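You operate a simulated robot arm through the tools that you are given. There is no shell and no other tool. Be economical: measure what you need, move in short steps, check, and stop when the job is done.

You run a simulated robot arm. Do the job below in one go: nothing can be reset, and whatever is moved stays where it is left.

Task
Demagnetise the small table's green-sealed medium bearing, leave it on the meter and switch the demagnetiser off.
Fine: Red knob to ON, pass it slowly over the plate, lift it clear, knob back to OFF. Where these are worked on the way, their far stop is far enough and under half their travel is too little: red knob.

Only the result counts: the job must be done as asked and must still hold three seconds after the hand-in. Knocking over, shifting, dropping, spilling or breaking anything else fails it.

Robot
A 7-joint arm with a two-finger parallel gripper, fixed in place. Base frame: the origin is at the foot of the arm, x ahead of it, y to its left, z up; the work surface is at about z = 0.86. Readings come in m, degrees, newtons and seconds.
With the tool pointing down near the work surface it reaches from about 0.24 to 0.68 m from the base axis. Its first joint turns from -66.0 to 66.0 degrees. Payload 2.4 kg.
The tool frame sits at the grasp point between the pads (the TCP): z along the fingers, y along the line on which they close. The tips reach 0.03 m beyond it. The gripper opens to 0.094 m. The fingers are 0.028 m wide and 0.01 m thick; the gripper's body (0.05 by 0.096 m) begins 0.055 m behind the TCP.
Orientation is that of the tool frame in the base frame, as [roll, pitch, yaw] about the fixed x, y, z axes, in that order (R = Rz(yaw) Ry(pitch) Rx(roll)). With the fingers straight down and closing along the base's y, the tool's x points along the base's -x, its y along +y and its z along -z.

Tools
- The arm moves only by the tool nudge_tool. Its argument "moves" is a list of rows, each an object (a shift or turn left out is 0, a gripper value left out holds the last) with "gripper": the opening, from 0 (shut) to 1 (fully open); "translation": the shift along the tool's x, y, z in m, a list of three; "dr": the turn, a rotation vector about the tool's x, y, z in degrees, a list of three. In form: [{"gripper": gripper, "translation": [x, y, z], "dr": [rx, ry, rz]}, ...]. A call has 1 to 12 rows; each row is the pose to reach, as a shift and turn from the pose commanded when the call began, along the tool's axes at that moment. Rows are played at 5 a second. More than 0.05 m and 8.6 degrees between two rows, or a gripper value outside its range, and nothing of the call is played. Where a pose cannot be reached the arm comes as near as it can. A force on the tool above 40 N (or 10 N above the force at the start of the call, whichever is more), or a blocked arm, ends the call early, and 0.2 s more pass. The fingers move at their own pace (about 0.153 m/s each) and stop on an object; they squeeze with about 34 N. The grip force told is the motor's: it shows also when the fingers shut on nothing. Time passes only in rows, and 0.2 s behind the last, so rows that repeat a pose let the fingers close. The reply holds the time, the measured pose of the TCP, the force on the tool along the base axes, the opening and the grip force, in the units named above and with some noise, with the torque about the TCP (base axes, N m) and any sound that the robot's microphone picked up.
- Cameras (640 x 400 px; columns grow to the right, rows downward): "scene" is fixed at [0.0542, 0.4924, 1.4472]; the picture's right is [-0.55, -0.83, 0.00], its down [-0.45, 0.30, -0.84] and it looks along [0.70, -0.46, -0.54] (base axes); focal length 329 px, centre (320, 200). "wrist" rides on the gripper at [0.076, 0.014, -0.102] in the tool frame; the picture's right is [-0.18, 0.98, 0.00], its down [-0.75, -0.14, -0.64] and it looks along [-0.63, -0.12, 0.77] (tool axes); focal length 243 px, centre (320, 200). There is no depth. A picture from a camera that has moved, and an enlarged one, comes with that camera's place and axes in the base frame and with its lens.
- capture(camera): a new picture of that camera. The clock stands still meanwhile.
- enlarge(camera, box): a new picture of the part [left, top, right, bottom] of that camera's present view, enlarged. The clock stands still meanwhile.
- job_done(): hands the job in; it is judged then, once.

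Work in short steps. Places have to be worked out from the pictures, the camera data and where the tool is seen: move nearer, look again, correct. Check each grasp and each placing, and mend what went wrong. You have 120 turns and 84 pictures in all, those below and enlarged ones among them. Open the gripper and draw the arm clear of the work before you hand the job in, unless the task says otherwise; then end with one line.

The tools are called after "Request:" by a JSON object that holds its "name" and its "arguments". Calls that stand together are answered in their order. nudge_tool: Moves the arm, as the interface text tells. Its arguments: {"type":"object","properties":{"moves":{"type":"array","items":{"type":"object","properties":{"gripper":{"type":"number"},"translation":{"type":"array","items":{"type":"number"}},"dr":{"type":"array","items":{"type":"number"}}}}}},"required":["moves"]} The other tools are called the same way: capture (camera) takes a picture; enlarge (camera, box) takes an enlarged picture of a part of a camera's view; job_done () hands the job in.

At the start:

```text
clock: 0.0
tcp_pos: [0.3937, 0.1935, 1.243]
tcp_rot: [180.0, 0.0, -180.0]
force: [0.1, 0.0, 0.0]
moment: [-0.01, -0.01, -0.01]
finger_gap: 0.0942
grip_force: 0.1
```

scene: 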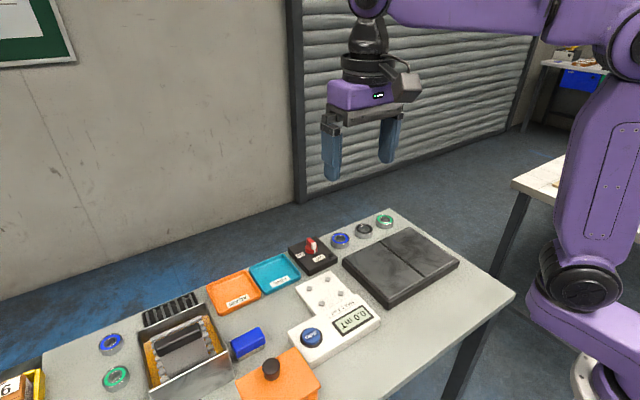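
wrist: 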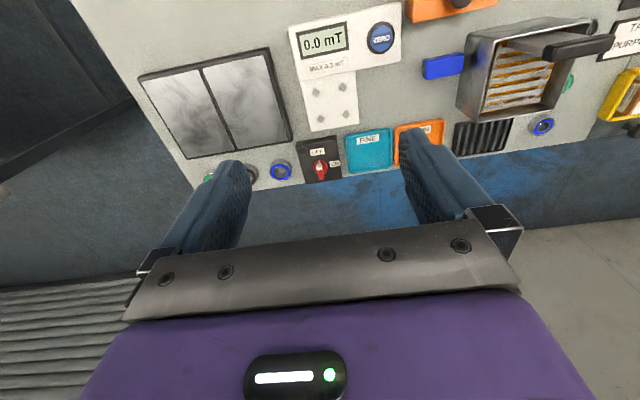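

I begin with enlarged views of the work surface to identify the bearings, knob and meter.

Request:
{"name": "enlarge", "arguments": {"camera": "scene", "box": [280, 190, 480, 315]}}

Request:
{"name": "enlarge", "arguments": {"camera": "scene", "box": [0, 275, 200, 400]}}

Request:
{"name": "enlarge", "arguments": {"camera": "scene", "box": [200, 250, 400, 375]}}

Request:
{"name": "enlarge", "arguments": {"camera": "scene", "box": [480, 20, 640, 220]}}

```text
3.20 times, centred on (380, 252) of scene
camera zoom: at [0.0542, 0.4924, 1.4472], right [-0.55, -0.83, 0.0], down [-0.45, 0.3, -0.84], along [0.7, -0.46, -0.54], focal length 1053 px, centre (128, 32)
```

zoom: 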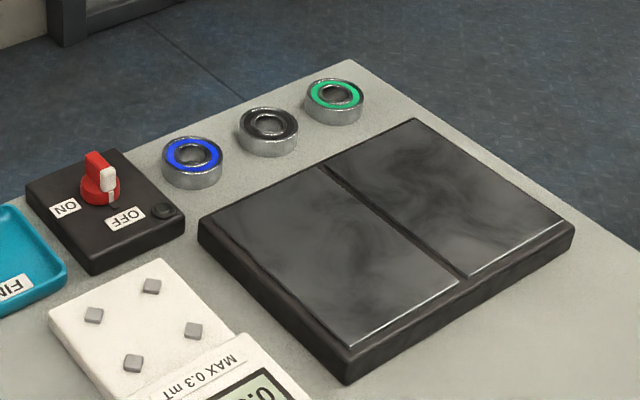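

```text
3.20 times, centred on (100, 338) of scene
camera zoom: at [0.0542, 0.4924, 1.4472], right [-0.55, -0.83, 0.0], down [-0.45, 0.3, -0.84], along [0.7, -0.46, -0.54], focal length 1053 px, centre (1024, -240)
```

zoom: 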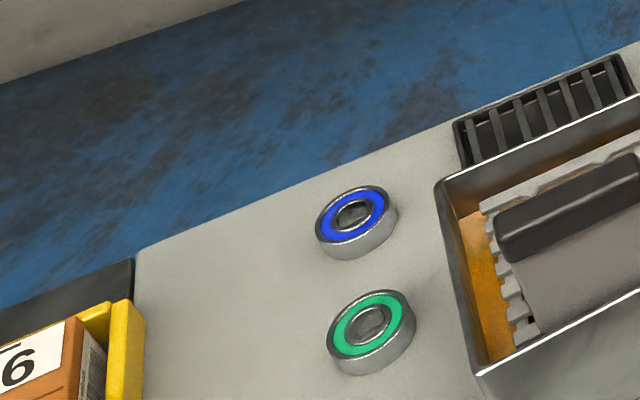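

```text
3.20 times, centred on (300, 312) of scene
camera zoom: at [0.0542, 0.4924, 1.4472], right [-0.55, -0.83, 0.0], down [-0.45, 0.3, -0.84], along [0.7, -0.46, -0.54], focal length 1053 px, centre (384, -160)
```

zoom: 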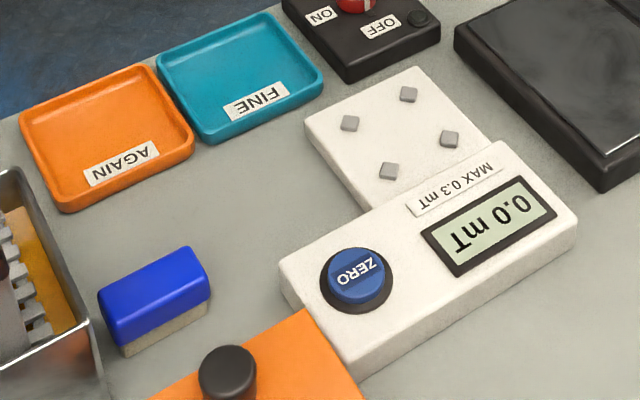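

```text
2.00 times, centred on (560, 120) of scene
camera zoom: at [0.0542, 0.4924, 1.4472], right [-0.55, -0.83, 0.0], down [-0.45, 0.3, -0.84], along [0.7, -0.46, -0.54], focal length 658 px, centre (-160, 360)
```

zoom: 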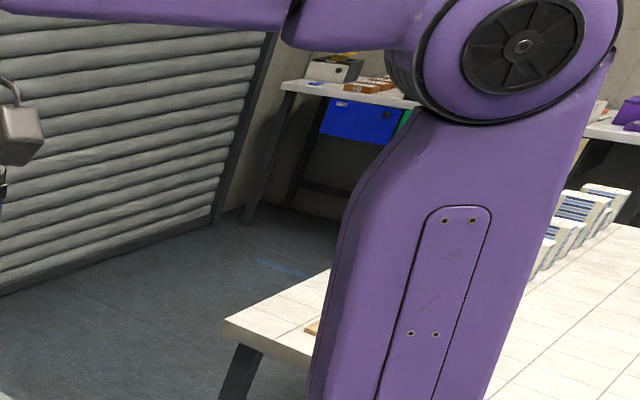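

The right-hand bearings look about 53 mm across, the left ones a bit smaller. I look from the wrist in more detail and swing to see the rest of the table.

Request:
{"name": "nudge_tool", "arguments": {"moves": [{"translation": [0.04, 0, 0], "gripper": 1}, {"translation": [0.08, 0.03, 0], "gripper": 1}, {"translation": [0.1, 0.07, 0], "gripper": 1}, {"translation": [0.1, 0.11, 0], "gripper": 1}, {"translation": [0.1, 0.15, 0], "gripper": 1}]}}

Request:
{"name": "capture", "arguments": {"camera": "wrist"}}

Request:
{"name": "capture", "arguments": {"camera": "scene"}}

```text
clock: 1.2
tcp_pos: [0.2938, 0.3444, 1.2441]
tcp_rot: [-180.0, 0.0, 179.8]
force: [1.0, -0.2, -0.8]
moment: [0.02, 0.0, -0.01]
finger_gap: 0.0942
grip_force: 0.0
```

```text
77 pictures are left
camera wrist: at [0.2196, 0.3581, 1.3469], right [0.19, 0.98, 0.0], down [0.75, -0.14, 0.64], along [0.63, -0.12, -0.77], focal length 243 px, centre (320, 200)
```

wrist: 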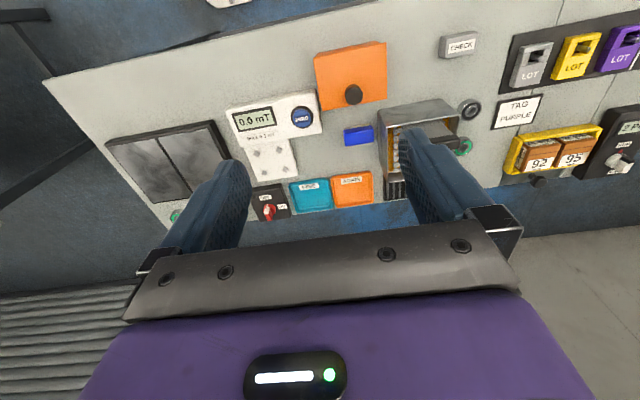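

```text
76 pictures are left
```

scene: 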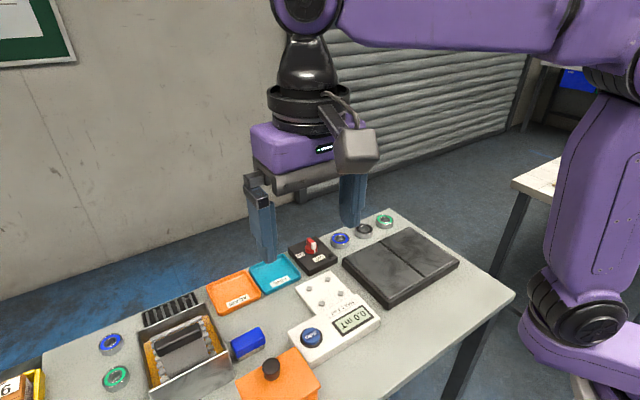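

There is another bearing group on the left. I look farther left to see whether there are separate tables.

Request:
{"name": "nudge_tool", "arguments": {"moves": [{"translation": [0.03, 0.04, 0]}, {"translation": [0.05, 0.08, 0]}, {"translation": [0.05, 0.12, 0], "dr": [0, 0, 0]}, {"translation": [0.05, 0.16, 0]}]}}

Request:
{"name": "capture", "arguments": {"camera": "wrist"}}

Request:
{"name": "enlarge", "arguments": {"camera": "wrist", "box": [340, 0, 640, 188]}}

```text
clock: 2.2
tcp_pos: [0.2432, 0.5045, 1.2426]
tcp_rot: [-179.9, 0.1, -180.0]
force: [-0.4, 0.5, 0.0]
moment: [-0.01, -0.01, -0.01]
finger_gap: 0.094
grip_force: 0.1
```

```text
75 pictures are left
camera wrist: at [0.1692, 0.5192, 1.3456], right [0.18, 0.98, 0.0], down [0.75, -0.14, 0.64], along [0.63, -0.12, -0.77], focal length 243 px, centre (320, 200)
```

wrist: 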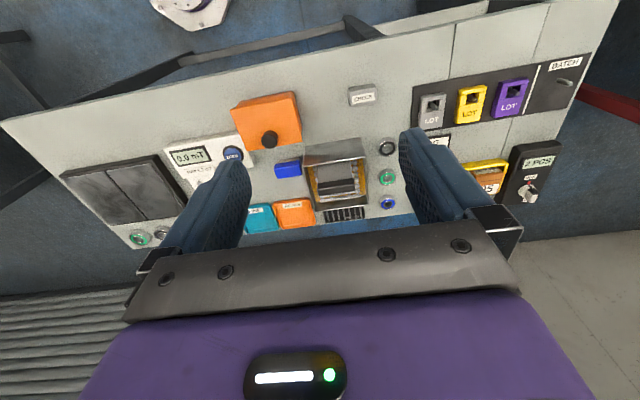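

```text
2.13 times, centred on (490, 94) of wrist
camera zoom: at [0.1692, 0.5192, 1.3456], right [0.18, 0.98, 0.0], down [0.75, -0.14, 0.64], along [0.63, -0.12, -0.77], focal length 516 px, centre (-42, 426)
```

zoom: 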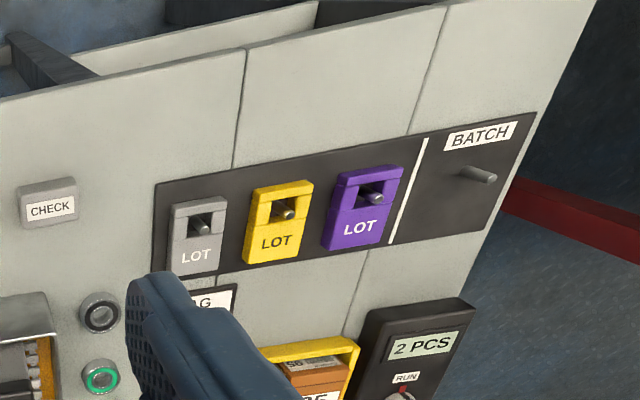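

Table appears to be one top with two bearing groups; the left group lies ~0.8 m from base (out of reach). I measure bearing sizes: enlarge the left group, then go over the right group.

Request:
{"name": "enlarge", "arguments": {"camera": "wrist", "box": [340, 130, 436, 220]}}

Request:
{"name": "nudge_tool", "arguments": {"moves": [{"translation": [0.0, -0.05, 0]}, {"translation": [0.0, -0.1, 0]}, {"translation": [0.0, -0.15, 0]}, {"translation": [0.0, -0.2, 0]}, {"translation": [0.0, -0.25, 0]}, {"translation": [0.0, -0.3, 0.0]}, {"translation": [-0.02, -0.34, 0.03]}, {"translation": [-0.04, -0.38, 0.06]}, {"translation": [-0.06, -0.42, 0.09]}, {"translation": [-0.08, -0.46, 0.11]}, {"translation": [-0.1, -0.5, 0.13]}]}}

Request:
{"name": "capture", "arguments": {"camera": "wrist"}}

```text
4.44 times, centred on (388, 175) of wrist
camera zoom: at [0.1692, 0.5192, 1.3456], right [0.18, 0.98, 0.0], down [0.75, -0.14, 0.64], along [0.63, -0.12, -0.77], focal length 1078 px, centre (18, 311)
```

zoom: 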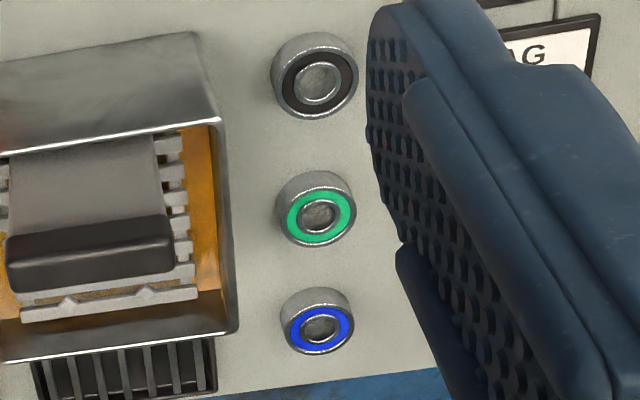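

```text
refused: row 7 steps farther than a row can; nothing moved
```

```text
72 pictures are left
camera wrist: at [0.1692, 0.5192, 1.3456], right [0.18, 0.98, 0.0], down [0.75, -0.14, 0.64], along [0.63, -0.12, -0.77], focal length 243 px, centre (320, 200)
```

wrist: 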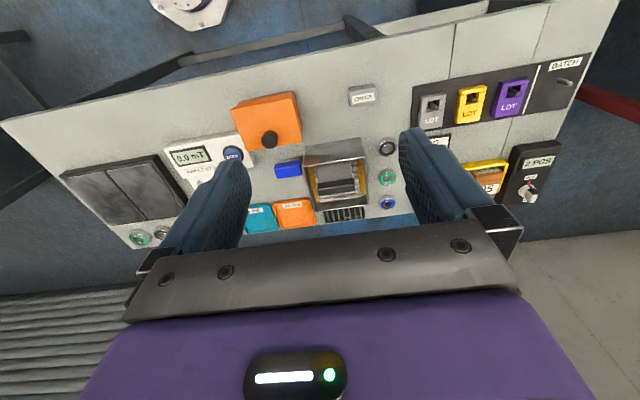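

The left bearings are about 40 mm OD. Now I go to the right group with smaller rows.

Request:
{"name": "nudge_tool", "arguments": {"moves": [{"translation": [0.0, -0.048, 0]}, {"translation": [0.0, -0.096, 0]}, {"translation": [0.0, -0.144, 0]}, {"translation": [0.0, -0.192, 0]}, {"translation": [0.0, -0.24, 0]}, {"translation": [0.0, -0.288, 0.0]}, {"translation": [-0.015, -0.32, 0.02]}, {"translation": [-0.03, -0.352, 0.04]}, {"translation": [-0.05, -0.384, 0.06]}, {"translation": [-0.07, -0.416, 0.08]}, {"translation": [-0.09, -0.448, 0.1]}, {"translation": [-0.11, -0.48, 0.12]}]}}

Request:
{"name": "capture", "arguments": {"camera": "wrist"}}

```text
clock: 4.8
tcp_pos: [0.3558, 0.0245, 1.1229]
tcp_rot: [-180.0, 0.0, 179.9]
force: [-0.7, 0.3, 0.5]
moment: [0.02, -0.03, 0.01]
finger_gap: 0.0944
grip_force: 0.1
```

```text
71 pictures are left
camera wrist: at [0.2805, 0.038, 1.2257], right [0.18, 0.98, 0.0], down [0.75, -0.14, 0.64], along [0.63, -0.12, -0.77], focal length 243 px, centre (320, 200)
```

wrist: 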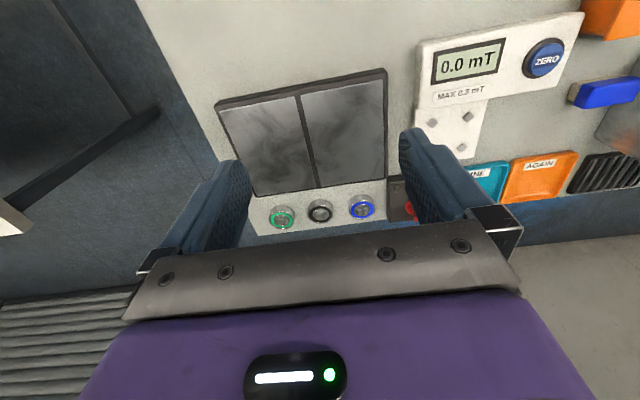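

Enlarge the right group to compare sizes.

Request:
{"name": "enlarge", "arguments": {"camera": "wrist", "box": [240, 165, 400, 245]}}

Request:
{"name": "enlarge", "arguments": {"camera": "wrist", "box": [360, 150, 480, 230]}}

```text
4.00 times, centred on (320, 205) of wrist
camera zoom: at [0.2805, 0.038, 1.2257], right [0.18, 0.98, 0.0], down [0.75, -0.14, 0.64], along [0.63, -0.12, -0.77], focal length 970 px, centre (320, 180)
```

zoom: 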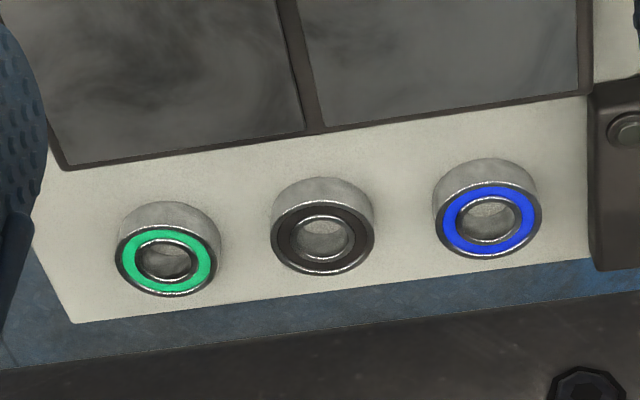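

```text
5.00 times, centred on (420, 190) of wrist
camera zoom: at [0.2805, 0.038, 1.2257], right [0.18, 0.98, 0.0], down [0.75, -0.14, 0.64], along [0.63, -0.12, -0.77], focal length 1213 px, centre (-180, 250)
```

zoom: 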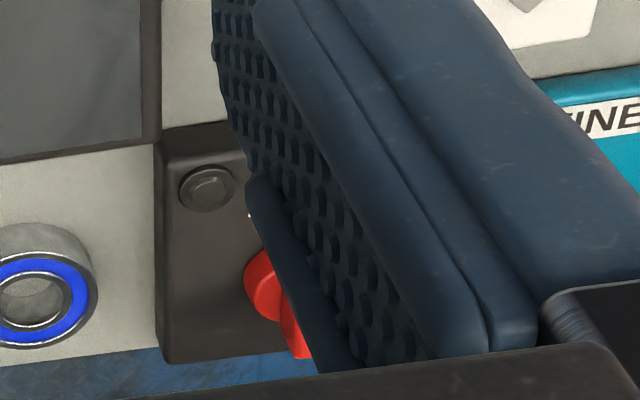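

The right bearings are ~52 mm (medium), the left ~40 mm (small), so the target is the right green one at about (0.60, -0.097). First the knob; I move closer to view it.

Request:
{"name": "nudge_tool", "arguments": {"moves": [{"translation": [-0.03, 0.03, 0.01]}, {"translation": [-0.05, 0.07, 0.02]}, {"translation": [-0.08, 0.1, 0.04]}, {"translation": [-0.1, 0.13, 0.06]}, {"translation": [-0.12, 0.155, 0.08]}]}}

Request:
{"name": "capture", "arguments": {"camera": "wrist"}}

Request:
{"name": "enlarge", "arguments": {"camera": "scene", "box": [280, 225, 360, 275]}}

```text
clock: 6.0
tcp_pos: [0.4756, 0.1801, 1.042]
tcp_rot: [180.0, -0.1, 180.0]
force: [-0.3, 0.8, 0.1]
moment: [-0.02, -0.01, 0.02]
finger_gap: 0.0937
grip_force: 0.1
```

```text
68 pictures are left
camera wrist: at [0.4015, 0.1937, 1.145], right [0.18, 0.98, 0.0], down [0.75, -0.14, 0.64], along [0.63, -0.12, -0.77], focal length 243 px, centre (320, 200)
```

wrist: 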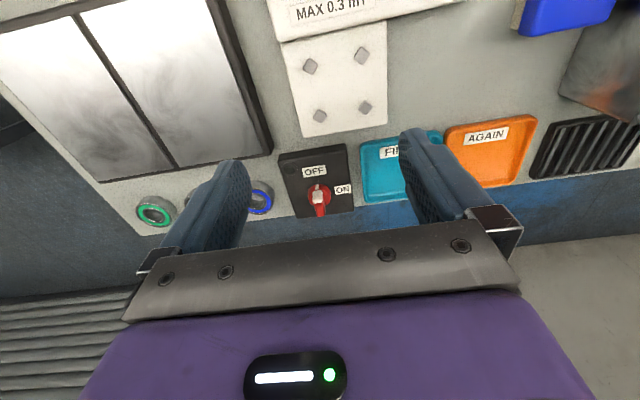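

```text
8.00 times, centred on (320, 250) of scene
camera zoom: at [0.0542, 0.4924, 1.4472], right [-0.55, -0.83, 0.0], down [-0.45, 0.3, -0.84], along [0.7, -0.46, -0.54], focal length 2632 px, centre (320, -200)
```

zoom: 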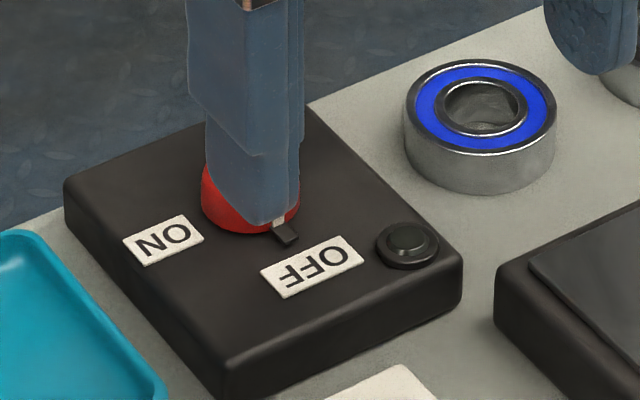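

The knob's white pointer is toward OFF (−x); ON is toward +y. Enlarge for detail.

Request:
{"name": "enlarge", "arguments": {"camera": "wrist", "box": [270, 140, 370, 220]}}

```text
5.00 times, centred on (320, 180) of wrist
camera zoom: at [0.4015, 0.1937, 1.145], right [0.18, 0.98, 0.0], down [0.75, -0.14, 0.64], along [0.63, -0.12, -0.77], focal length 1213 px, centre (320, 300)
```

zoom: 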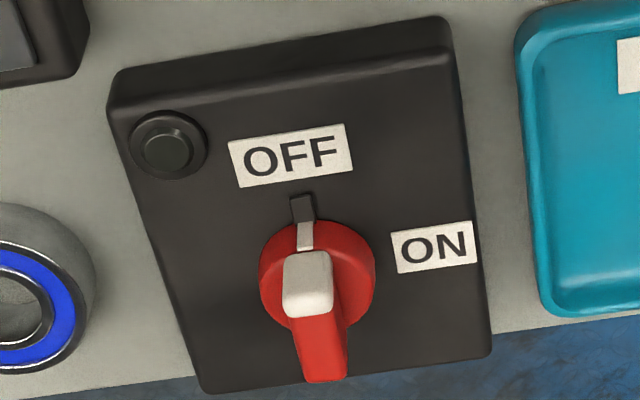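

Knob bar lies along x, centred near (0.61, 0.153) with its top near z≈0.895. I move above it with the gripper half open and check the alignment.

Request:
{"name": "nudge_tool", "arguments": {"moves": [{"translation": [-0.04, -0.01, 0.0], "gripper": 0.45}, {"translation": [-0.08, -0.02, 0.01], "gripper": 0.45}, {"translation": [-0.11, -0.027, 0.03], "gripper": 0.45}, {"translation": [-0.134, -0.027, 0.06], "gripper": 0.45}, {"translation": [-0.134, -0.027, 0.08], "gripper": 0.45}]}}

Request:
{"name": "enlarge", "arguments": {"camera": "scene", "box": [240, 165, 380, 275]}}

Request:
{"name": "capture", "arguments": {"camera": "wrist"}}

```text
clock: 7.2
tcp_pos: [0.6097, 0.1515, 0.9628]
tcp_rot: [-180.0, -0.1, -179.9]
force: [0.8, 0.2, 1.0]
moment: [-0.01, 0.0, -0.01]
finger_gap: 0.042
grip_force: 0.1
```

```text
3.64 times, centred on (310, 220) of scene
camera zoom: at [0.0542, 0.4924, 1.4472], right [-0.55, -0.83, 0.0], down [-0.45, 0.3, -0.84], along [0.7, -0.46, -0.54], focal length 1196 px, centre (356, 127)
```

zoom: 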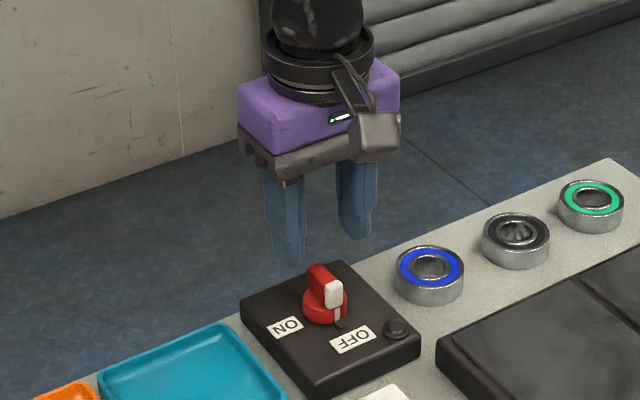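

```text
64 pictures are left
camera wrist: at [0.5353, 0.1661, 1.0659], right [0.18, 0.98, 0.0], down [0.75, -0.14, 0.64], along [0.63, -0.12, -0.77], focal length 243 px, centre (320, 200)
```

wrist: 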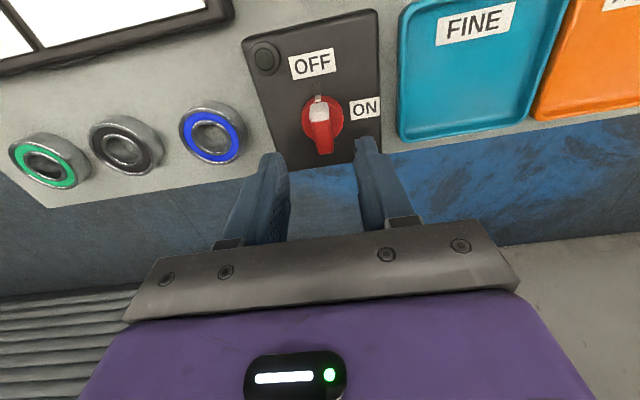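

Fingers straddle the bar; knob at about (0.603, 0.153). I descend to z≈0.918 and look before closing.

Request:
{"name": "nudge_tool", "arguments": {"moves": [{"translation": [0.006, 0.001, 0.02]}, {"translation": [0.006, 0.001, 0.035]}, {"translation": [0.006, 0.001, 0.045]}]}}

Request:
{"name": "enlarge", "arguments": {"camera": "scene", "box": [270, 205, 360, 275]}}

Request:
{"name": "enlarge", "arguments": {"camera": "wrist", "box": [240, 60, 420, 240]}}

```text
clock: 8.0
tcp_pos: [0.6034, 0.153, 0.9183]
tcp_rot: [180.0, 0.1, 179.9]
force: [0.2, 0.3, -0.3]
moment: [-0.02, -0.02, 0.01]
finger_gap: 0.0424
grip_force: 0.1
```

```text
5.71 times, centred on (315, 240) of scene
camera zoom: at [0.0542, 0.4924, 1.4472], right [-0.55, -0.83, 0.0], down [-0.45, 0.3, -0.84], along [0.7, -0.46, -0.54], focal length 1880 px, centre (349, -29)
```

zoom: 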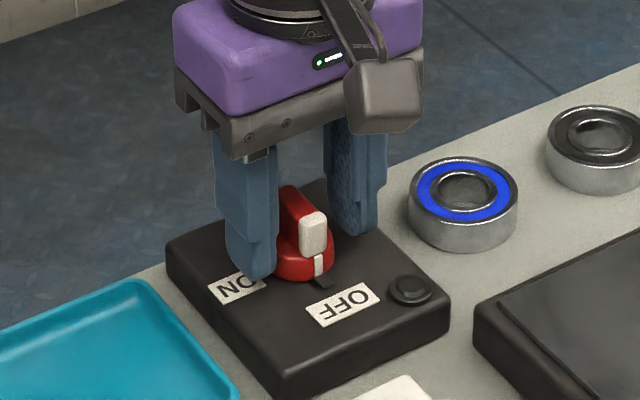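

```text
2.22 times, centred on (330, 150) of wrist
camera zoom: at [0.5287, 0.1669, 1.021], right [0.18, 0.98, 0.0], down [0.75, -0.14, 0.64], along [0.63, -0.12, -0.77], focal length 539 px, centre (298, 311)
```

zoom: 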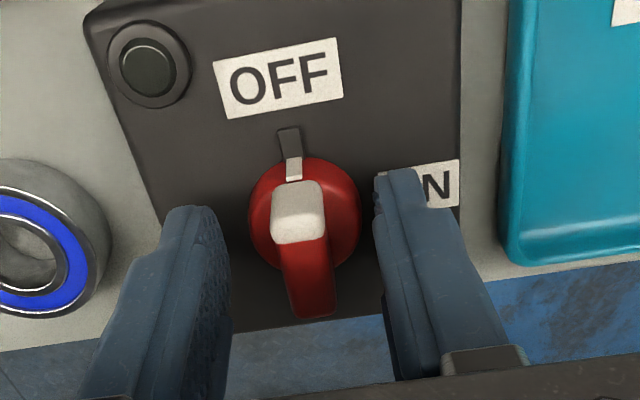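

Aligned. Close on the bar.

Request:
{"name": "nudge_tool", "arguments": {"moves": [{"gripper": 0}, {"gripper": 0}, {"gripper": 0}]}}

```text
clock: 8.8
tcp_pos: [0.6034, 0.1547, 0.918]
tcp_rot: [179.8, 0.0, -179.9]
force: [2.7, 12.3, -6.9]
moment: [0.13, -0.65, 0.0]
finger_gap: 0.0317
grip_force: 44.9
```

The gap of 32 mm suggests the tips are on the disc rather than the bar. I open, raise 12 mm and shift slightly in y, then close again.

Request:
{"name": "nudge_tool", "arguments": {"moves": [{"gripper": 0.45}, {"gripper": 0.45}, {"gripper": 0.45, "translation": [0, 0.002, -0.006]}, {"gripper": 0.45, "translation": [0, 0.002, -0.012]}, {"gripper": 0.0, "translation": [0, 0.002, -0.012]}, {"gripper": 0.0, "translation": [0, 0.002, -0.012]}, {"gripper": 0.0, "translation": [0, 0.002, -0.012]}]}}

Request:
{"name": "enlarge", "arguments": {"camera": "scene", "box": [270, 205, 360, 275]}}

```text
clock: 10.4
tcp_pos: [0.6036, 0.1549, 0.9315]
tcp_rot: [-180.0, 0.0, -179.9]
force: [1.9, 6.6, -3.0]
moment: [0.07, -0.05, -0.02]
finger_gap: 0.0119
grip_force: 45.0
```

```text
5.71 times, centred on (315, 240) of scene
camera zoom: at [0.0543, 0.4925, 1.4471], right [-0.55, -0.83, 0.0], down [-0.45, 0.3, -0.84], along [0.7, -0.46, -0.54], focal length 1880 px, centre (349, -29)
```

zoom: 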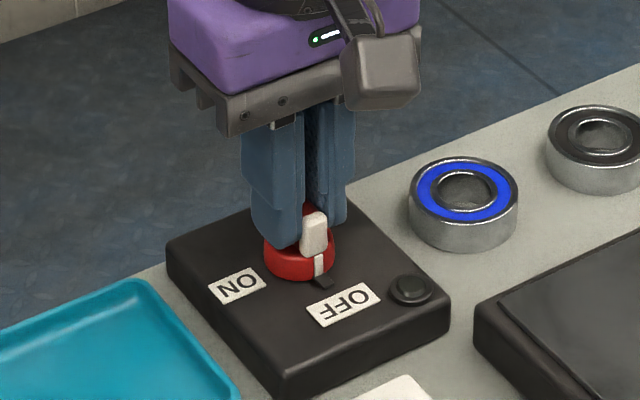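

Bar gripped (12 mm). Now turn clockwise from above toward ON in steps.

Request:
{"name": "nudge_tool", "arguments": {"moves": [{"dr": [0, 0, 8]}, {"dr": [0, 0, 16]}, {"dr": [0, 0, 24]}, {"dr": [0, 0, 32]}, {"dr": [0, 0, 40]}, {"dr": [0, 0, 48]}]}}

Request:
{"name": "enlarge", "arguments": {"camera": "scene", "box": [270, 205, 360, 275]}}

```text
clock: 11.8
tcp_pos: [0.6026, 0.1542, 0.9303]
tcp_rot: [179.8, 0.1, 131.9]
force: [14.3, 11.2, -14.0]
moment: [0.32, 0.06, 0.02]
finger_gap: 0.0117
grip_force: 45.1
```

```text
5.71 times, centred on (315, 240) of scene
camera zoom: at [0.0549, 0.4928, 1.447], right [-0.55, -0.83, 0.0], down [-0.45, 0.3, -0.84], along [0.7, -0.46, -0.54], focal length 1880 px, centre (349, -29)
```

zoom: 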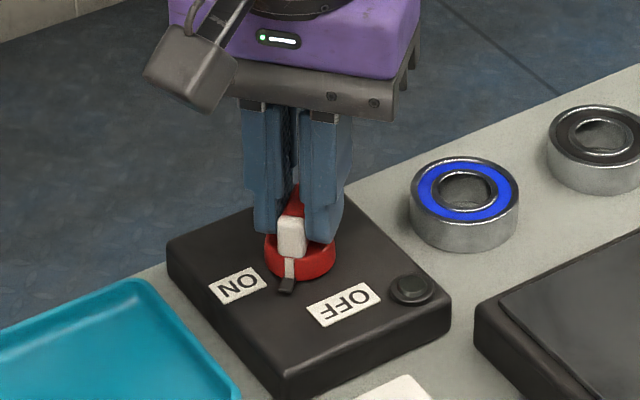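

Knob is following. Continue the remaining ~42° with a small centring shift.

Request:
{"name": "nudge_tool", "arguments": {"moves": [{"dr": [0, 0, 8], "translation": [-0.0006, 0.002, 0]}, {"dr": [0, 0, 16], "translation": [-0.0006, 0.002, 0]}, {"dr": [0, 0, 24], "translation": [-0.0006, 0.002, 0]}, {"dr": [0, 0, 32], "translation": [-0.0006, 0.002, 0]}, {"dr": [0, 0, 40], "translation": [-0.0006, 0.002, 0]}, {"dr": [0, 0, 43], "translation": [-0.0006, 0.002, 0]}]}}

Request:
{"name": "enlarge", "arguments": {"camera": "scene", "box": [270, 205, 360, 275]}}

```text
clock: 13.2
tcp_pos: [0.604, 0.1551, 0.9305]
tcp_rot: [-179.8, 0.0, 89.0]
force: [-13.5, 4.8, -7.6]
moment: [1.47, 0.14, 0.86]
finger_gap: 0.0121
grip_force: 45.6
```

```text
5.71 times, centred on (315, 240) of scene
camera zoom: at [0.054, 0.4925, 1.4471], right [-0.55, -0.83, 0.0], down [-0.45, 0.3, -0.84], along [0.7, -0.46, -0.54], focal length 1880 px, centre (349, -29)
```

zoom: 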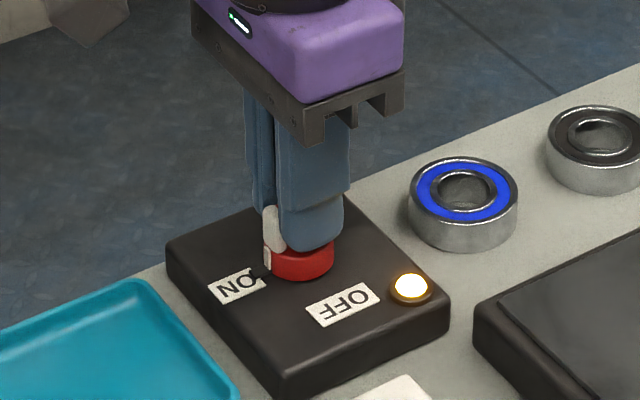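

Lamp lit: demagnetiser is ON. Release, rise, turn back and travel towards the bearing.

Request:
{"name": "nudge_tool", "arguments": {"moves": [{"gripper": 0.3}, {"gripper": 0.3}, {"gripper": 0.3, "translation": [0, 0, -0.03]}, {"gripper": 0.5, "translation": [0, 0, -0.07]}, {"gripper": 0.7, "translation": [0, 0, -0.1], "dr": [0, 0, -8]}, {"dr": [0, 0, -16], "translation": [-0.03, 0, -0.11]}, {"dr": [0, 0, -24], "translation": [-0.06, -0.02, -0.11]}, {"dr": [0, 0, -32], "translation": [-0.1, -0.04, -0.11]}, {"dr": [0, 0, -40], "translation": [-0.14, -0.06, -0.11]}, {"dr": [0, 0, -48], "translation": [-0.18, -0.08, -0.11]}, {"dr": [0, 0, -56], "translation": [-0.21, -0.1, -0.11]}]}}

Request:
{"name": "capture", "arguments": {"camera": "scene"}}

```text
clock: 15.6
tcp_pos: [0.5017, -0.0526, 1.0417]
tcp_rot: [-180.0, 0.0, 145.2]
force: [0.7, 0.4, 0.0]
moment: [0.0, -0.02, 0.03]
finger_gap: 0.066
grip_force: 0.1
```

```text
58 pictures are left
```

scene: 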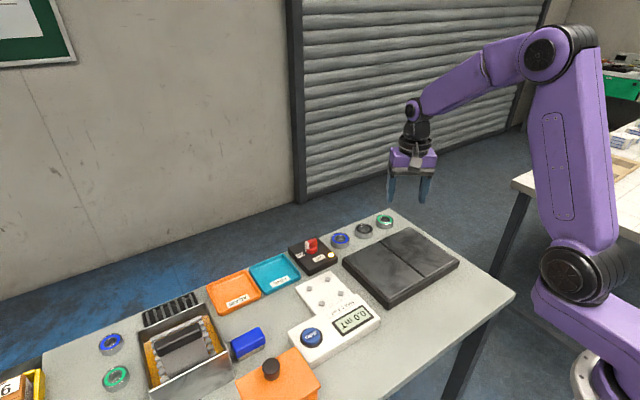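

Lamp still lit. Finish turning to yaw 180 and get a close look at the green bearing.

Request:
{"name": "nudge_tool", "arguments": {"moves": [{"dr": [0, 0, -8], "translation": [-0.001, -0.007, 0.01]}, {"dr": [0, 0, -16], "translation": [-0.002, -0.014, 0.02]}, {"dr": [0, 0, -24], "translation": [-0.003, -0.02, 0.03]}, {"dr": [0, 0, -32], "translation": [-0.0038, -0.0266, 0.04]}, {"dr": [0, 0, -34.8], "translation": [-0.0038, -0.0266, 0.04]}]}}

Request:
{"name": "capture", "arguments": {"camera": "wrist"}}

Request:
{"name": "enlarge", "arguments": {"camera": "wrist", "box": [240, 120, 400, 240]}}

```text
clock: 16.8
tcp_pos: [0.4897, -0.079, 1.0013]
tcp_rot: [-179.9, 0.0, 179.9]
force: [-0.2, 0.1, 0.8]
moment: [-0.01, -0.02, 0.01]
finger_gap: 0.0658
grip_force: 0.0
```

```text
57 pictures are left
camera wrist: at [0.4142, -0.0639, 1.1036], right [0.19, 0.98, 0.0], down [0.75, -0.14, 0.64], along [0.63, -0.12, -0.77], focal length 243 px, centre (320, 200)
```

wrist: 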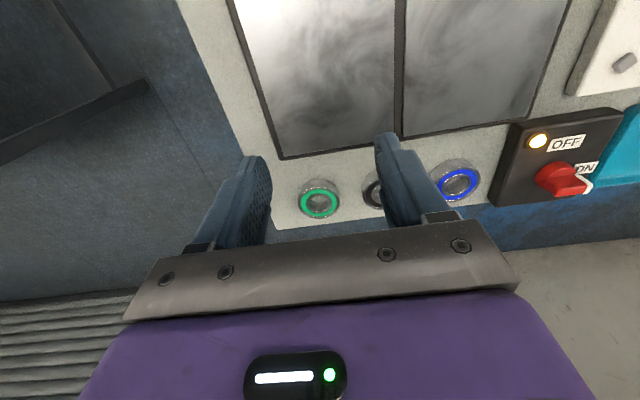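

```text
3.33 times, centred on (320, 180) of wrist
camera zoom: at [0.4142, -0.0639, 1.1036], right [0.19, 0.98, 0.0], down [0.75, -0.14, 0.64], along [0.63, -0.12, -0.77], focal length 809 px, centre (320, 267)
```

zoom: 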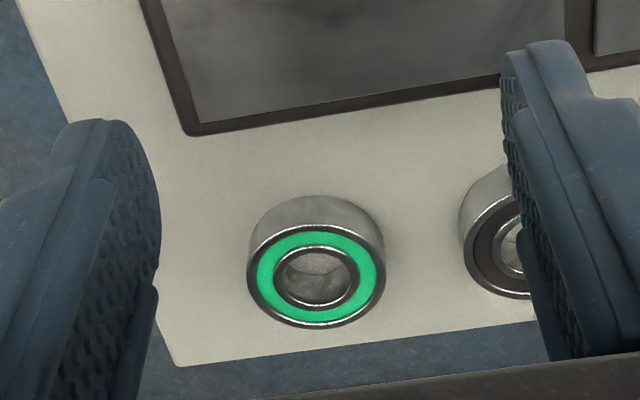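

Bearing centre ≈ (0.603, −0.099). Move above it and check.

Request:
{"name": "nudge_tool", "arguments": {"moves": [{"translation": [-0.04, -0.007, 0.0]}, {"translation": [-0.08, -0.014, 0.01]}, {"translation": [-0.113, -0.02, 0.03]}, {"translation": [-0.113, -0.02, 0.06]}, {"translation": [-0.113, -0.02, 0.08]}]}}

Request:
{"name": "enlarge", "arguments": {"camera": "scene", "box": [330, 170, 430, 250]}}

Request:
{"name": "enlarge", "arguments": {"camera": "wrist", "box": [220, 60, 420, 240]}}

```text
clock: 18.0
tcp_pos: [0.6003, -0.0982, 0.92]
tcp_rot: [180.0, 0.1, 179.8]
force: [0.5, -0.4, 0.6]
moment: [-0.03, 0.02, -0.04]
finger_gap: 0.0655
grip_force: 0.1
```

```text
5.00 times, centred on (380, 210) of scene
camera zoom: at [0.0542, 0.4924, 1.4472], right [-0.55, -0.83, 0.0], down [-0.45, 0.3, -0.84], along [0.7, -0.46, -0.54], focal length 1645 px, centre (20, 150)
```

zoom: 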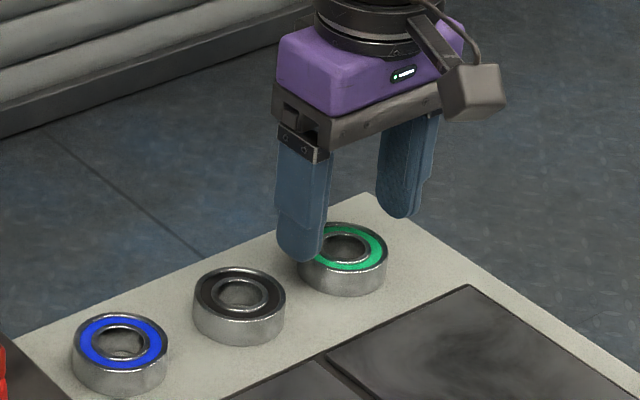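

```text
2.22 times, centred on (320, 150) of wrist
camera zoom: at [0.526, -0.0838, 1.0234], right [0.19, 0.98, 0.0], down [0.75, -0.14, 0.64], along [0.63, -0.12, -0.77], focal length 539 px, centre (320, 311)
```

zoom: 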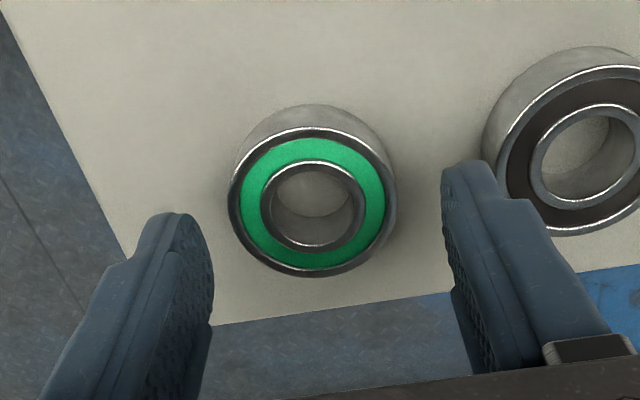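

Offset refined: target (0.604, −0.101). Descend and grip.

Request:
{"name": "nudge_tool", "arguments": {"moves": [{"translation": [-0.003, -0.003, 0.008]}, {"translation": [-0.004, -0.003, 0.018]}, {"translation": [-0.004, -0.003, 0.025]}, {"translation": [-0.004, -0.003, 0.025]}]}}

Request:
{"name": "enlarge", "arguments": {"camera": "scene", "box": [330, 170, 430, 250]}}

```text
clock: 19.0
tcp_pos: [0.6046, -0.1005, 0.8964]
tcp_rot: [-180.0, 0.0, 179.8]
force: [0.4, -0.4, -0.6]
moment: [0.04, 0.01, 0.03]
finger_gap: 0.0658
grip_force: 0.1
```

```text
5.00 times, centred on (380, 210) of scene
camera zoom: at [0.0542, 0.4924, 1.4472], right [-0.55, -0.83, 0.0], down [-0.45, 0.3, -0.84], along [0.7, -0.46, -0.54], focal length 1645 px, centre (20, 150)
```

zoom: 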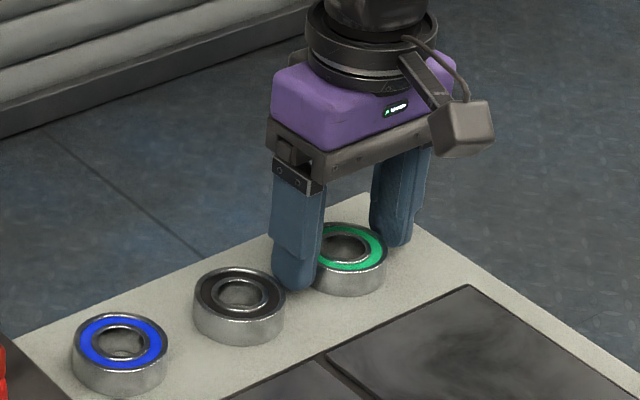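

Fingers straddle it without touching the black one. Close.

Request:
{"name": "nudge_tool", "arguments": {"moves": [{"gripper": 0.5}, {"gripper": 0.3}, {"gripper": 0.3}, {"gripper": 0.3}]}}

```text
clock: 20.0
tcp_pos: [0.6056, -0.1002, 0.8958]
tcp_rot: [-180.0, 0.0, 179.7]
force: [0.6, 0.4, 0.1]
moment: [0.01, -0.03, 0.03]
finger_gap: 0.0509
grip_force: 33.7
```

Gripped at 51 mm. Lift 4 cm and check.

Request:
{"name": "nudge_tool", "arguments": {"moves": [{"gripper": 0.0, "translation": [0, 0, -0.01]}, {"gripper": 0.0, "translation": [0, 0, -0.025]}, {"gripper": 0.0, "translation": [0, 0, -0.04]}]}}

Request:
{"name": "capture", "arguments": {"camera": "wrist"}}

Request:
{"name": "enlarge", "arguments": {"camera": "scene", "box": [330, 170, 490, 310]}}

```text
clock: 20.8
tcp_pos: [0.6041, -0.1002, 0.9358]
tcp_rot: [180.0, 0.0, 179.8]
force: [0.3, -0.5, -1.6]
moment: [0.0, -0.05, 0.04]
finger_gap: 0.051
grip_force: 34.2
```

```text
52 pictures are left
camera wrist: at [0.5298, -0.0863, 1.0383], right [0.19, 0.98, 0.0], down [0.75, -0.14, 0.64], along [0.63, -0.12, -0.77], focal length 243 px, centre (320, 200)
```

wrist: 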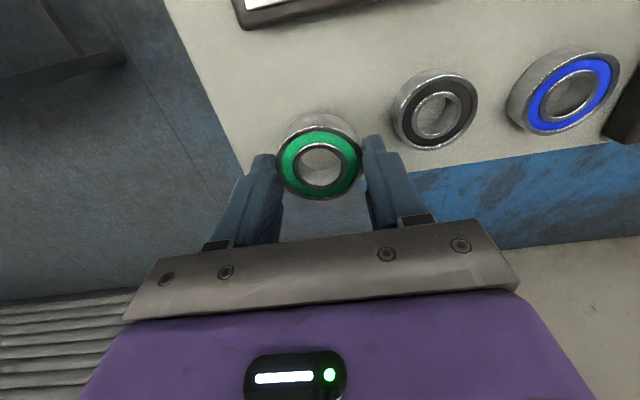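

```text
2.86 times, centred on (410, 240) of scene
camera zoom: at [0.0542, 0.4924, 1.4472], right [-0.55, -0.83, 0.0], down [-0.45, 0.3, -0.84], along [0.7, -0.46, -0.54], focal length 940 px, centre (63, 86)
```

zoom: 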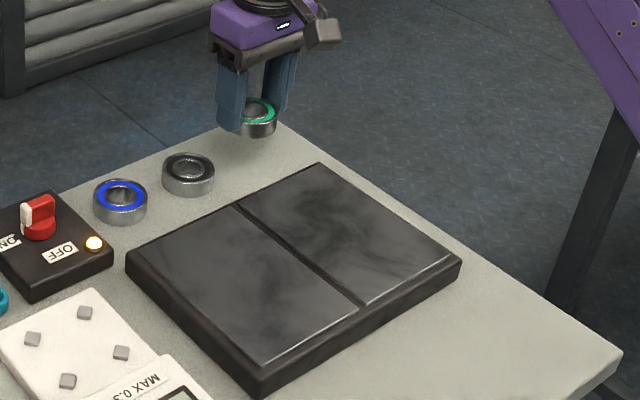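

Bearing held; plate top looks ~25 mm above the table. Carry it over the right half of the plate at the present height, then check clearance.

Request:
{"name": "nudge_tool", "arguments": {"moves": [{"translation": [0.015, 0, 0]}, {"translation": [0.03, 0, 0]}, {"translation": [0.045, 0.0, 0]}, {"translation": [0.06, 0.004, 0]}, {"translation": [0.075, 0.008, 0]}, {"translation": [0.09, 0.012, 0]}, {"translation": [0.105, 0.016, 0]}, {"translation": [0.12, 0.02, 0]}, {"translation": [0.135, 0.02, 0]}, {"translation": [0.15, 0.02, 0]}, {"translation": [0.16, 0.02, 0]}]}}

Request:
{"name": "enlarge", "arguments": {"camera": "scene", "box": [360, 200, 480, 305]}}

Request:
{"name": "capture", "arguments": {"camera": "wrist"}}

```text
clock: 23.2
tcp_pos: [0.4462, -0.0794, 0.9348]
tcp_rot: [-180.0, 0.0, 179.8]
force: [0.2, -0.6, -1.4]
moment: [0.02, 0.03, -0.02]
finger_gap: 0.0507
grip_force: 34.2
```

```text
3.81 times, centred on (420, 252) of scene
camera zoom: at [0.0542, 0.4924, 1.4472], right [-0.55, -0.83, 0.0], down [-0.45, 0.3, -0.84], along [0.7, -0.46, -0.54], focal length 1253 px, centre (-61, 0)
```

zoom: 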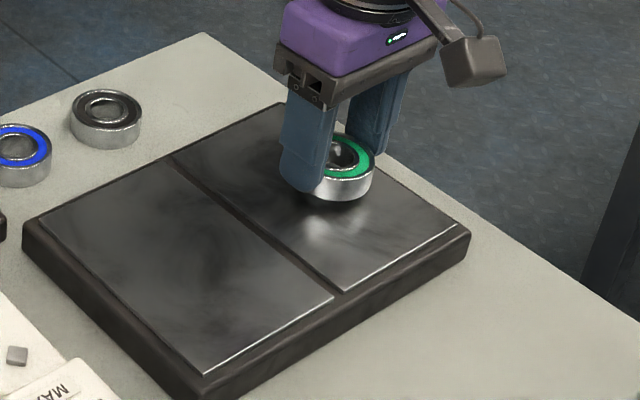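

```text
49 pictures are left
camera wrist: at [0.3715, -0.0654, 1.0379], right [0.19, 0.98, 0.0], down [0.75, -0.14, 0.64], along [0.63, -0.12, -0.77], focal length 243 px, centre (320, 200)
```

wrist: 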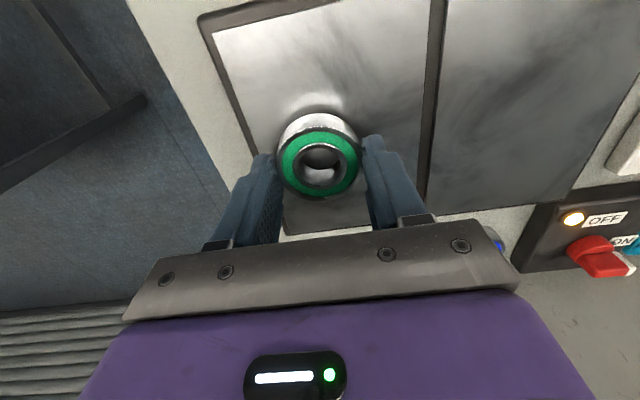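

Reflection suggests ~10 mm clearance. Lower 4 mm and sweep slowly across the slot (25 mm/s).

Request:
{"name": "nudge_tool", "arguments": {"moves": [{"translation": [0, 0, 0.002]}, {"translation": [0, 0, 0.004]}, {"translation": [0, 0.005, 0.004]}, {"translation": [0, 0.01, 0.004]}, {"translation": [0, 0.015, 0.004]}, {"translation": [0, 0.02, 0.004]}, {"translation": [0, 0.025, 0.004]}, {"translation": [0, 0.03, 0.004]}, {"translation": [0, 0.035, 0.004]}, {"translation": [0, 0.04, 0.004]}, {"translation": [0, 0.045, 0.004]}, {"translation": [0, 0.05, 0.004]}]}}

Request:
{"name": "nudge_tool", "arguments": {"moves": [{"translation": [0, 0.005, 0]}, {"translation": [0, 0.01, 0]}, {"translation": [0, 0.015, 0]}, {"translation": [0, 0.02, 0]}, {"translation": [0, 0.025, 0]}, {"translation": [0, 0.03, 0]}, {"translation": [0, 0.035, 0]}, {"translation": [0, 0.04, 0]}, {"translation": [0, 0.045, 0]}, {"translation": [0, 0.05, 0]}, {"translation": [0, 0.055, 0]}, {"translation": [0, 0.06, 0]}]}}

Request:
{"name": "enlarge", "arguments": {"camera": "scene", "box": [340, 200, 460, 305]}}

```text
clock: 25.8
tcp_pos: [0.4453, -0.0304, 0.9316]
tcp_rot: [-180.0, 0.1, 179.8]
force: [-0.1, 0.2, -1.2]
moment: [0.0, -0.01, 0.0]
finger_gap: 0.0509
grip_force: 34.1
```

```text
clock: 28.4
tcp_pos: [0.4462, 0.0304, 0.9314]
tcp_rot: [-180.0, -0.1, 179.8]
force: [-0.2, -0.2, -1.0]
moment: [-0.02, 0.0, -0.03]
finger_gap: 0.0508
grip_force: 34.0
```

```text
3.81 times, centred on (400, 252) of scene
camera zoom: at [0.0542, 0.4924, 1.4472], right [-0.55, -0.83, 0.0], down [-0.45, 0.3, -0.84], along [0.7, -0.46, -0.54], focal length 1253 px, centre (15, 0)
```

zoom: 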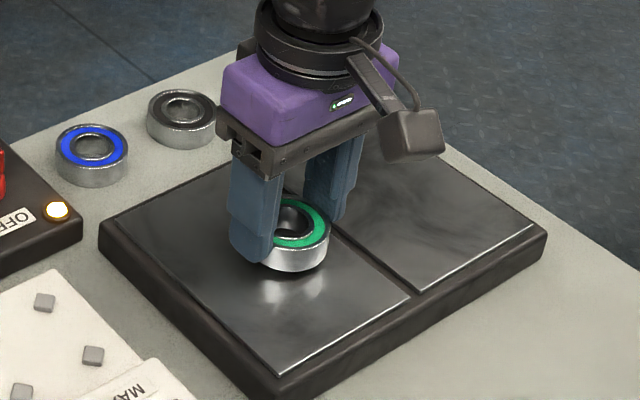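

Good pass. Now lift slowly straight up, well clear.

Request:
{"name": "nudge_tool", "arguments": {"moves": [{"translation": [0, 0.005, 0]}, {"translation": [0, 0.01, 0]}, {"translation": [0, 0.01, -0.005]}, {"translation": [0, 0.01, -0.01]}, {"translation": [0, 0.01, -0.015]}, {"translation": [0, 0.01, -0.02]}, {"translation": [0, 0.01, -0.025]}, {"translation": [0, 0.01, -0.03]}, {"translation": [0, 0.01, -0.035]}, {"translation": [0, 0.01, -0.04]}, {"translation": [0, 0.01, -0.046]}, {"translation": [0, 0.01, -0.052]}]}}

Request:
{"name": "nudge_tool", "arguments": {"moves": [{"translation": [0, 0, -0.006]}, {"translation": [0, 0, -0.012]}, {"translation": [0, 0, -0.018]}, {"translation": [0, 0, -0.024]}, {"translation": [0, 0, -0.032]}, {"translation": [0, 0, -0.04]}, {"translation": [0, 0, -0.05]}, {"translation": [0, 0, -0.06]}, {"translation": [0, 0, -0.07]}, {"translation": [0, 0, -0.085]}, {"translation": [0, 0, -0.1]}, {"translation": [0, 0, -0.12]}]}}

```text
clock: 31.0
tcp_pos: [0.4462, 0.04, 0.985]
tcp_rot: [180.0, 0.0, 179.8]
force: [-0.2, 0.2, 0.5]
moment: [0.01, 0.02, 0.02]
finger_gap: 0.0509
grip_force: 34.2
```

```text
clock: 33.6
tcp_pos: [0.4465, 0.0388, 1.103]
tcp_rot: [180.0, -0.1, 179.9]
force: [0.2, 0.2, -1.2]
moment: [-0.03, -0.01, -0.03]
finger_gap: 0.0506
grip_force: 34.5
```

Bearing lifted clear. Move toward the meter stage (≈(0.475, 0.20)) and view it.

Request:
{"name": "nudge_tool", "arguments": {"moves": [{"translation": [0.01, 0.035, 0]}, {"translation": [0.02, 0.07, 0]}, {"translation": [0.03, 0.105, 0]}, {"translation": [0.035, 0.14, 0.01]}, {"translation": [0.04, 0.17, 0.03]}, {"translation": [0.04, 0.17, 0.04]}]}}

Request:
{"name": "capture", "arguments": {"camera": "wrist"}}

Request:
{"name": "enlarge", "arguments": {"camera": "scene", "box": [270, 250, 390, 350]}}

```text
clock: 35.0
tcp_pos: [0.4059, 0.2079, 1.0633]
tcp_rot: [-179.9, 0.0, 179.8]
force: [0.0, -0.5, -1.3]
moment: [0.03, -0.02, 0.03]
finger_gap: 0.0506
grip_force: 33.3
```

```text
47 pictures are left
camera wrist: at [0.3318, 0.2225, 1.1658], right [0.19, 0.98, 0.0], down [0.75, -0.14, 0.64], along [0.63, -0.12, -0.77], focal length 243 px, centre (320, 200)
```

wrist: 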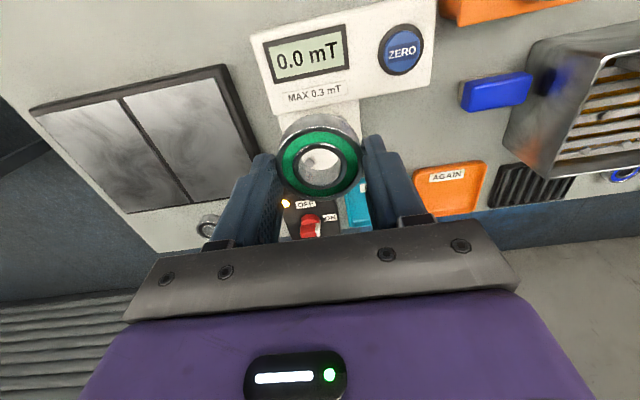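

```text
4.00 times, centred on (330, 300) of scene
camera zoom: at [0.0542, 0.4924, 1.4472], right [-0.55, -0.83, 0.0], down [-0.45, 0.3, -0.84], along [0.7, -0.46, -0.54], focal length 1316 px, centre (280, -200)
```

zoom: 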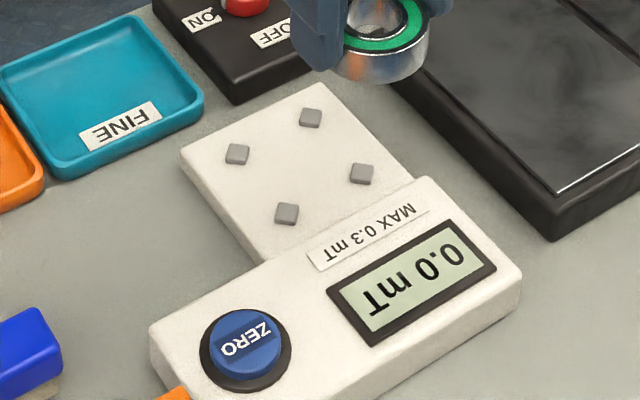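

Posts form a ~50 mm square centred ≈ (0.476, 0.200); the bearing fits between them. Move above it and look.

Request:
{"name": "nudge_tool", "arguments": {"moves": [{"translation": [-0.025, -0.003, 0.01]}, {"translation": [-0.05, -0.006, 0.03]}, {"translation": [-0.0705, -0.008, 0.06]}, {"translation": [-0.0705, -0.008, 0.09]}, {"translation": [-0.0705, -0.008, 0.12]}]}}

Request:
{"name": "enlarge", "arguments": {"camera": "wrist", "box": [220, 60, 420, 240]}}

Request:
{"name": "enlarge", "arguments": {"camera": "scene", "box": [270, 240, 390, 340]}}

```text
clock: 36.2
tcp_pos: [0.4779, 0.2036, 0.9445]
tcp_rot: [179.9, 0.0, 179.8]
force: [0.0, -0.5, -1.7]
moment: [0.02, 0.02, -0.01]
finger_gap: 0.0509
grip_force: 34.4
```

```text
2.22 times, centred on (320, 150) of wrist
camera zoom: at [0.4027, 0.2168, 1.0468], right [0.19, 0.98, 0.0], down [0.75, -0.14, 0.64], along [0.63, -0.12, -0.77], focal length 539 px, centre (320, 311)
```

zoom: 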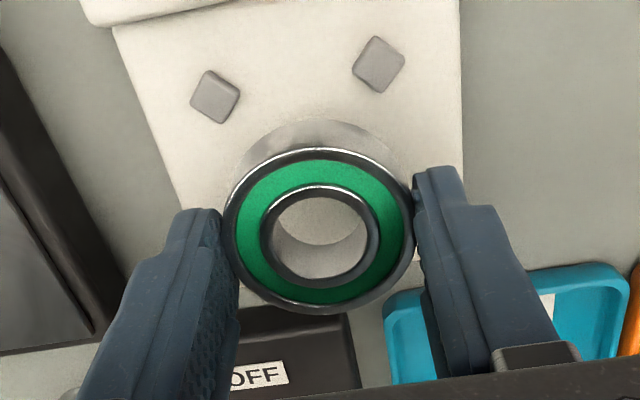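

```text
4.00 times, centred on (330, 290) of scene
camera zoom: at [0.0542, 0.4924, 1.4472], right [-0.55, -0.83, 0.0], down [-0.45, 0.3, -0.84], along [0.7, -0.46, -0.54], focal length 1316 px, centre (280, -160)
```

zoom: 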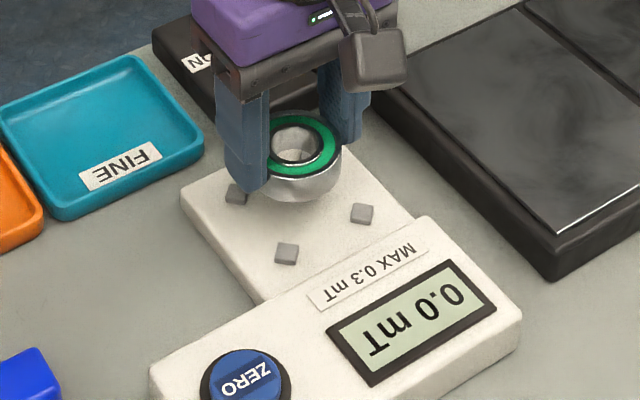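

Post centre ≈ (0.4765, 0.200); bearing is at ≈ (0.475, 0.2025). Correct and descend gently to contact.

Request:
{"name": "nudge_tool", "arguments": {"moves": [{"translation": [-0.001, -0.003, 0.01]}, {"translation": [-0.001, -0.003, 0.02]}, {"translation": [-0.001, -0.003, 0.026]}, {"translation": [-0.001, -0.003, 0.029]}]}}

Request:
{"name": "enlarge", "arguments": {"camera": "scene", "box": [290, 250, 370, 310]}}

```text
clock: 37.2
tcp_pos: [0.478, 0.1995, 0.9152]
tcp_rot: [180.0, -0.1, 179.7]
force: [-0.5, 0.2, -1.9]
moment: [-0.02, -0.07, 0.0]
finger_gap: 0.0506
grip_force: 33.6
```

```text
6.67 times, centred on (330, 280) of scene
camera zoom: at [0.0542, 0.4924, 1.4472], right [-0.55, -0.83, 0.0], down [-0.45, 0.3, -0.84], along [0.7, -0.46, -0.54], focal length 2193 px, centre (253, -333)
```

zoom: 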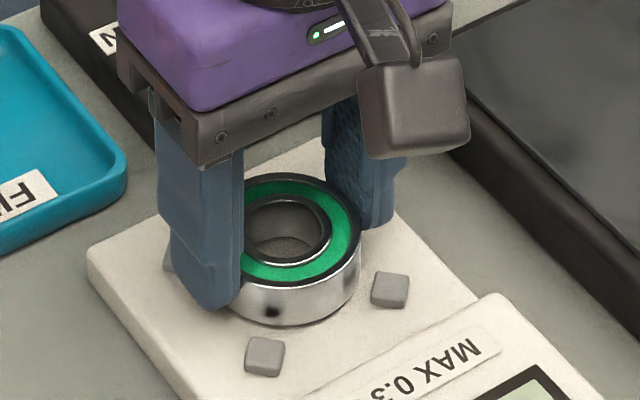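

Nearly on the stage. Creep down in 1 mm rows watching the force.

Request:
{"name": "nudge_tool", "arguments": {"moves": [{"translation": [0, 0, 0.001]}, {"translation": [0, 0, 0.002]}, {"translation": [0, 0, 0.003]}]}}

Request:
{"name": "nudge_tool", "arguments": {"moves": [{"translation": [0, 0, 0.001]}, {"translation": [0, 0, 0.002]}]}}

```text
clock: 38.0
tcp_pos: [0.4778, 0.1997, 0.9122]
tcp_rot: [180.0, 0.0, 179.8]
force: [-3.5, -1.1, 10.1]
moment: [-0.07, 0.16, 0.02]
finger_gap: 0.0507
grip_force: 34.5
```

```text
clock: 38.6
tcp_pos: [0.4788, 0.1993, 0.9101]
tcp_rot: [179.9, 0.3, 179.9]
force: [-5.1, 1.3, 28.8]
moment: [-0.2, 0.19, 0.1]
finger_gap: 0.0509
grip_force: 33.9
```

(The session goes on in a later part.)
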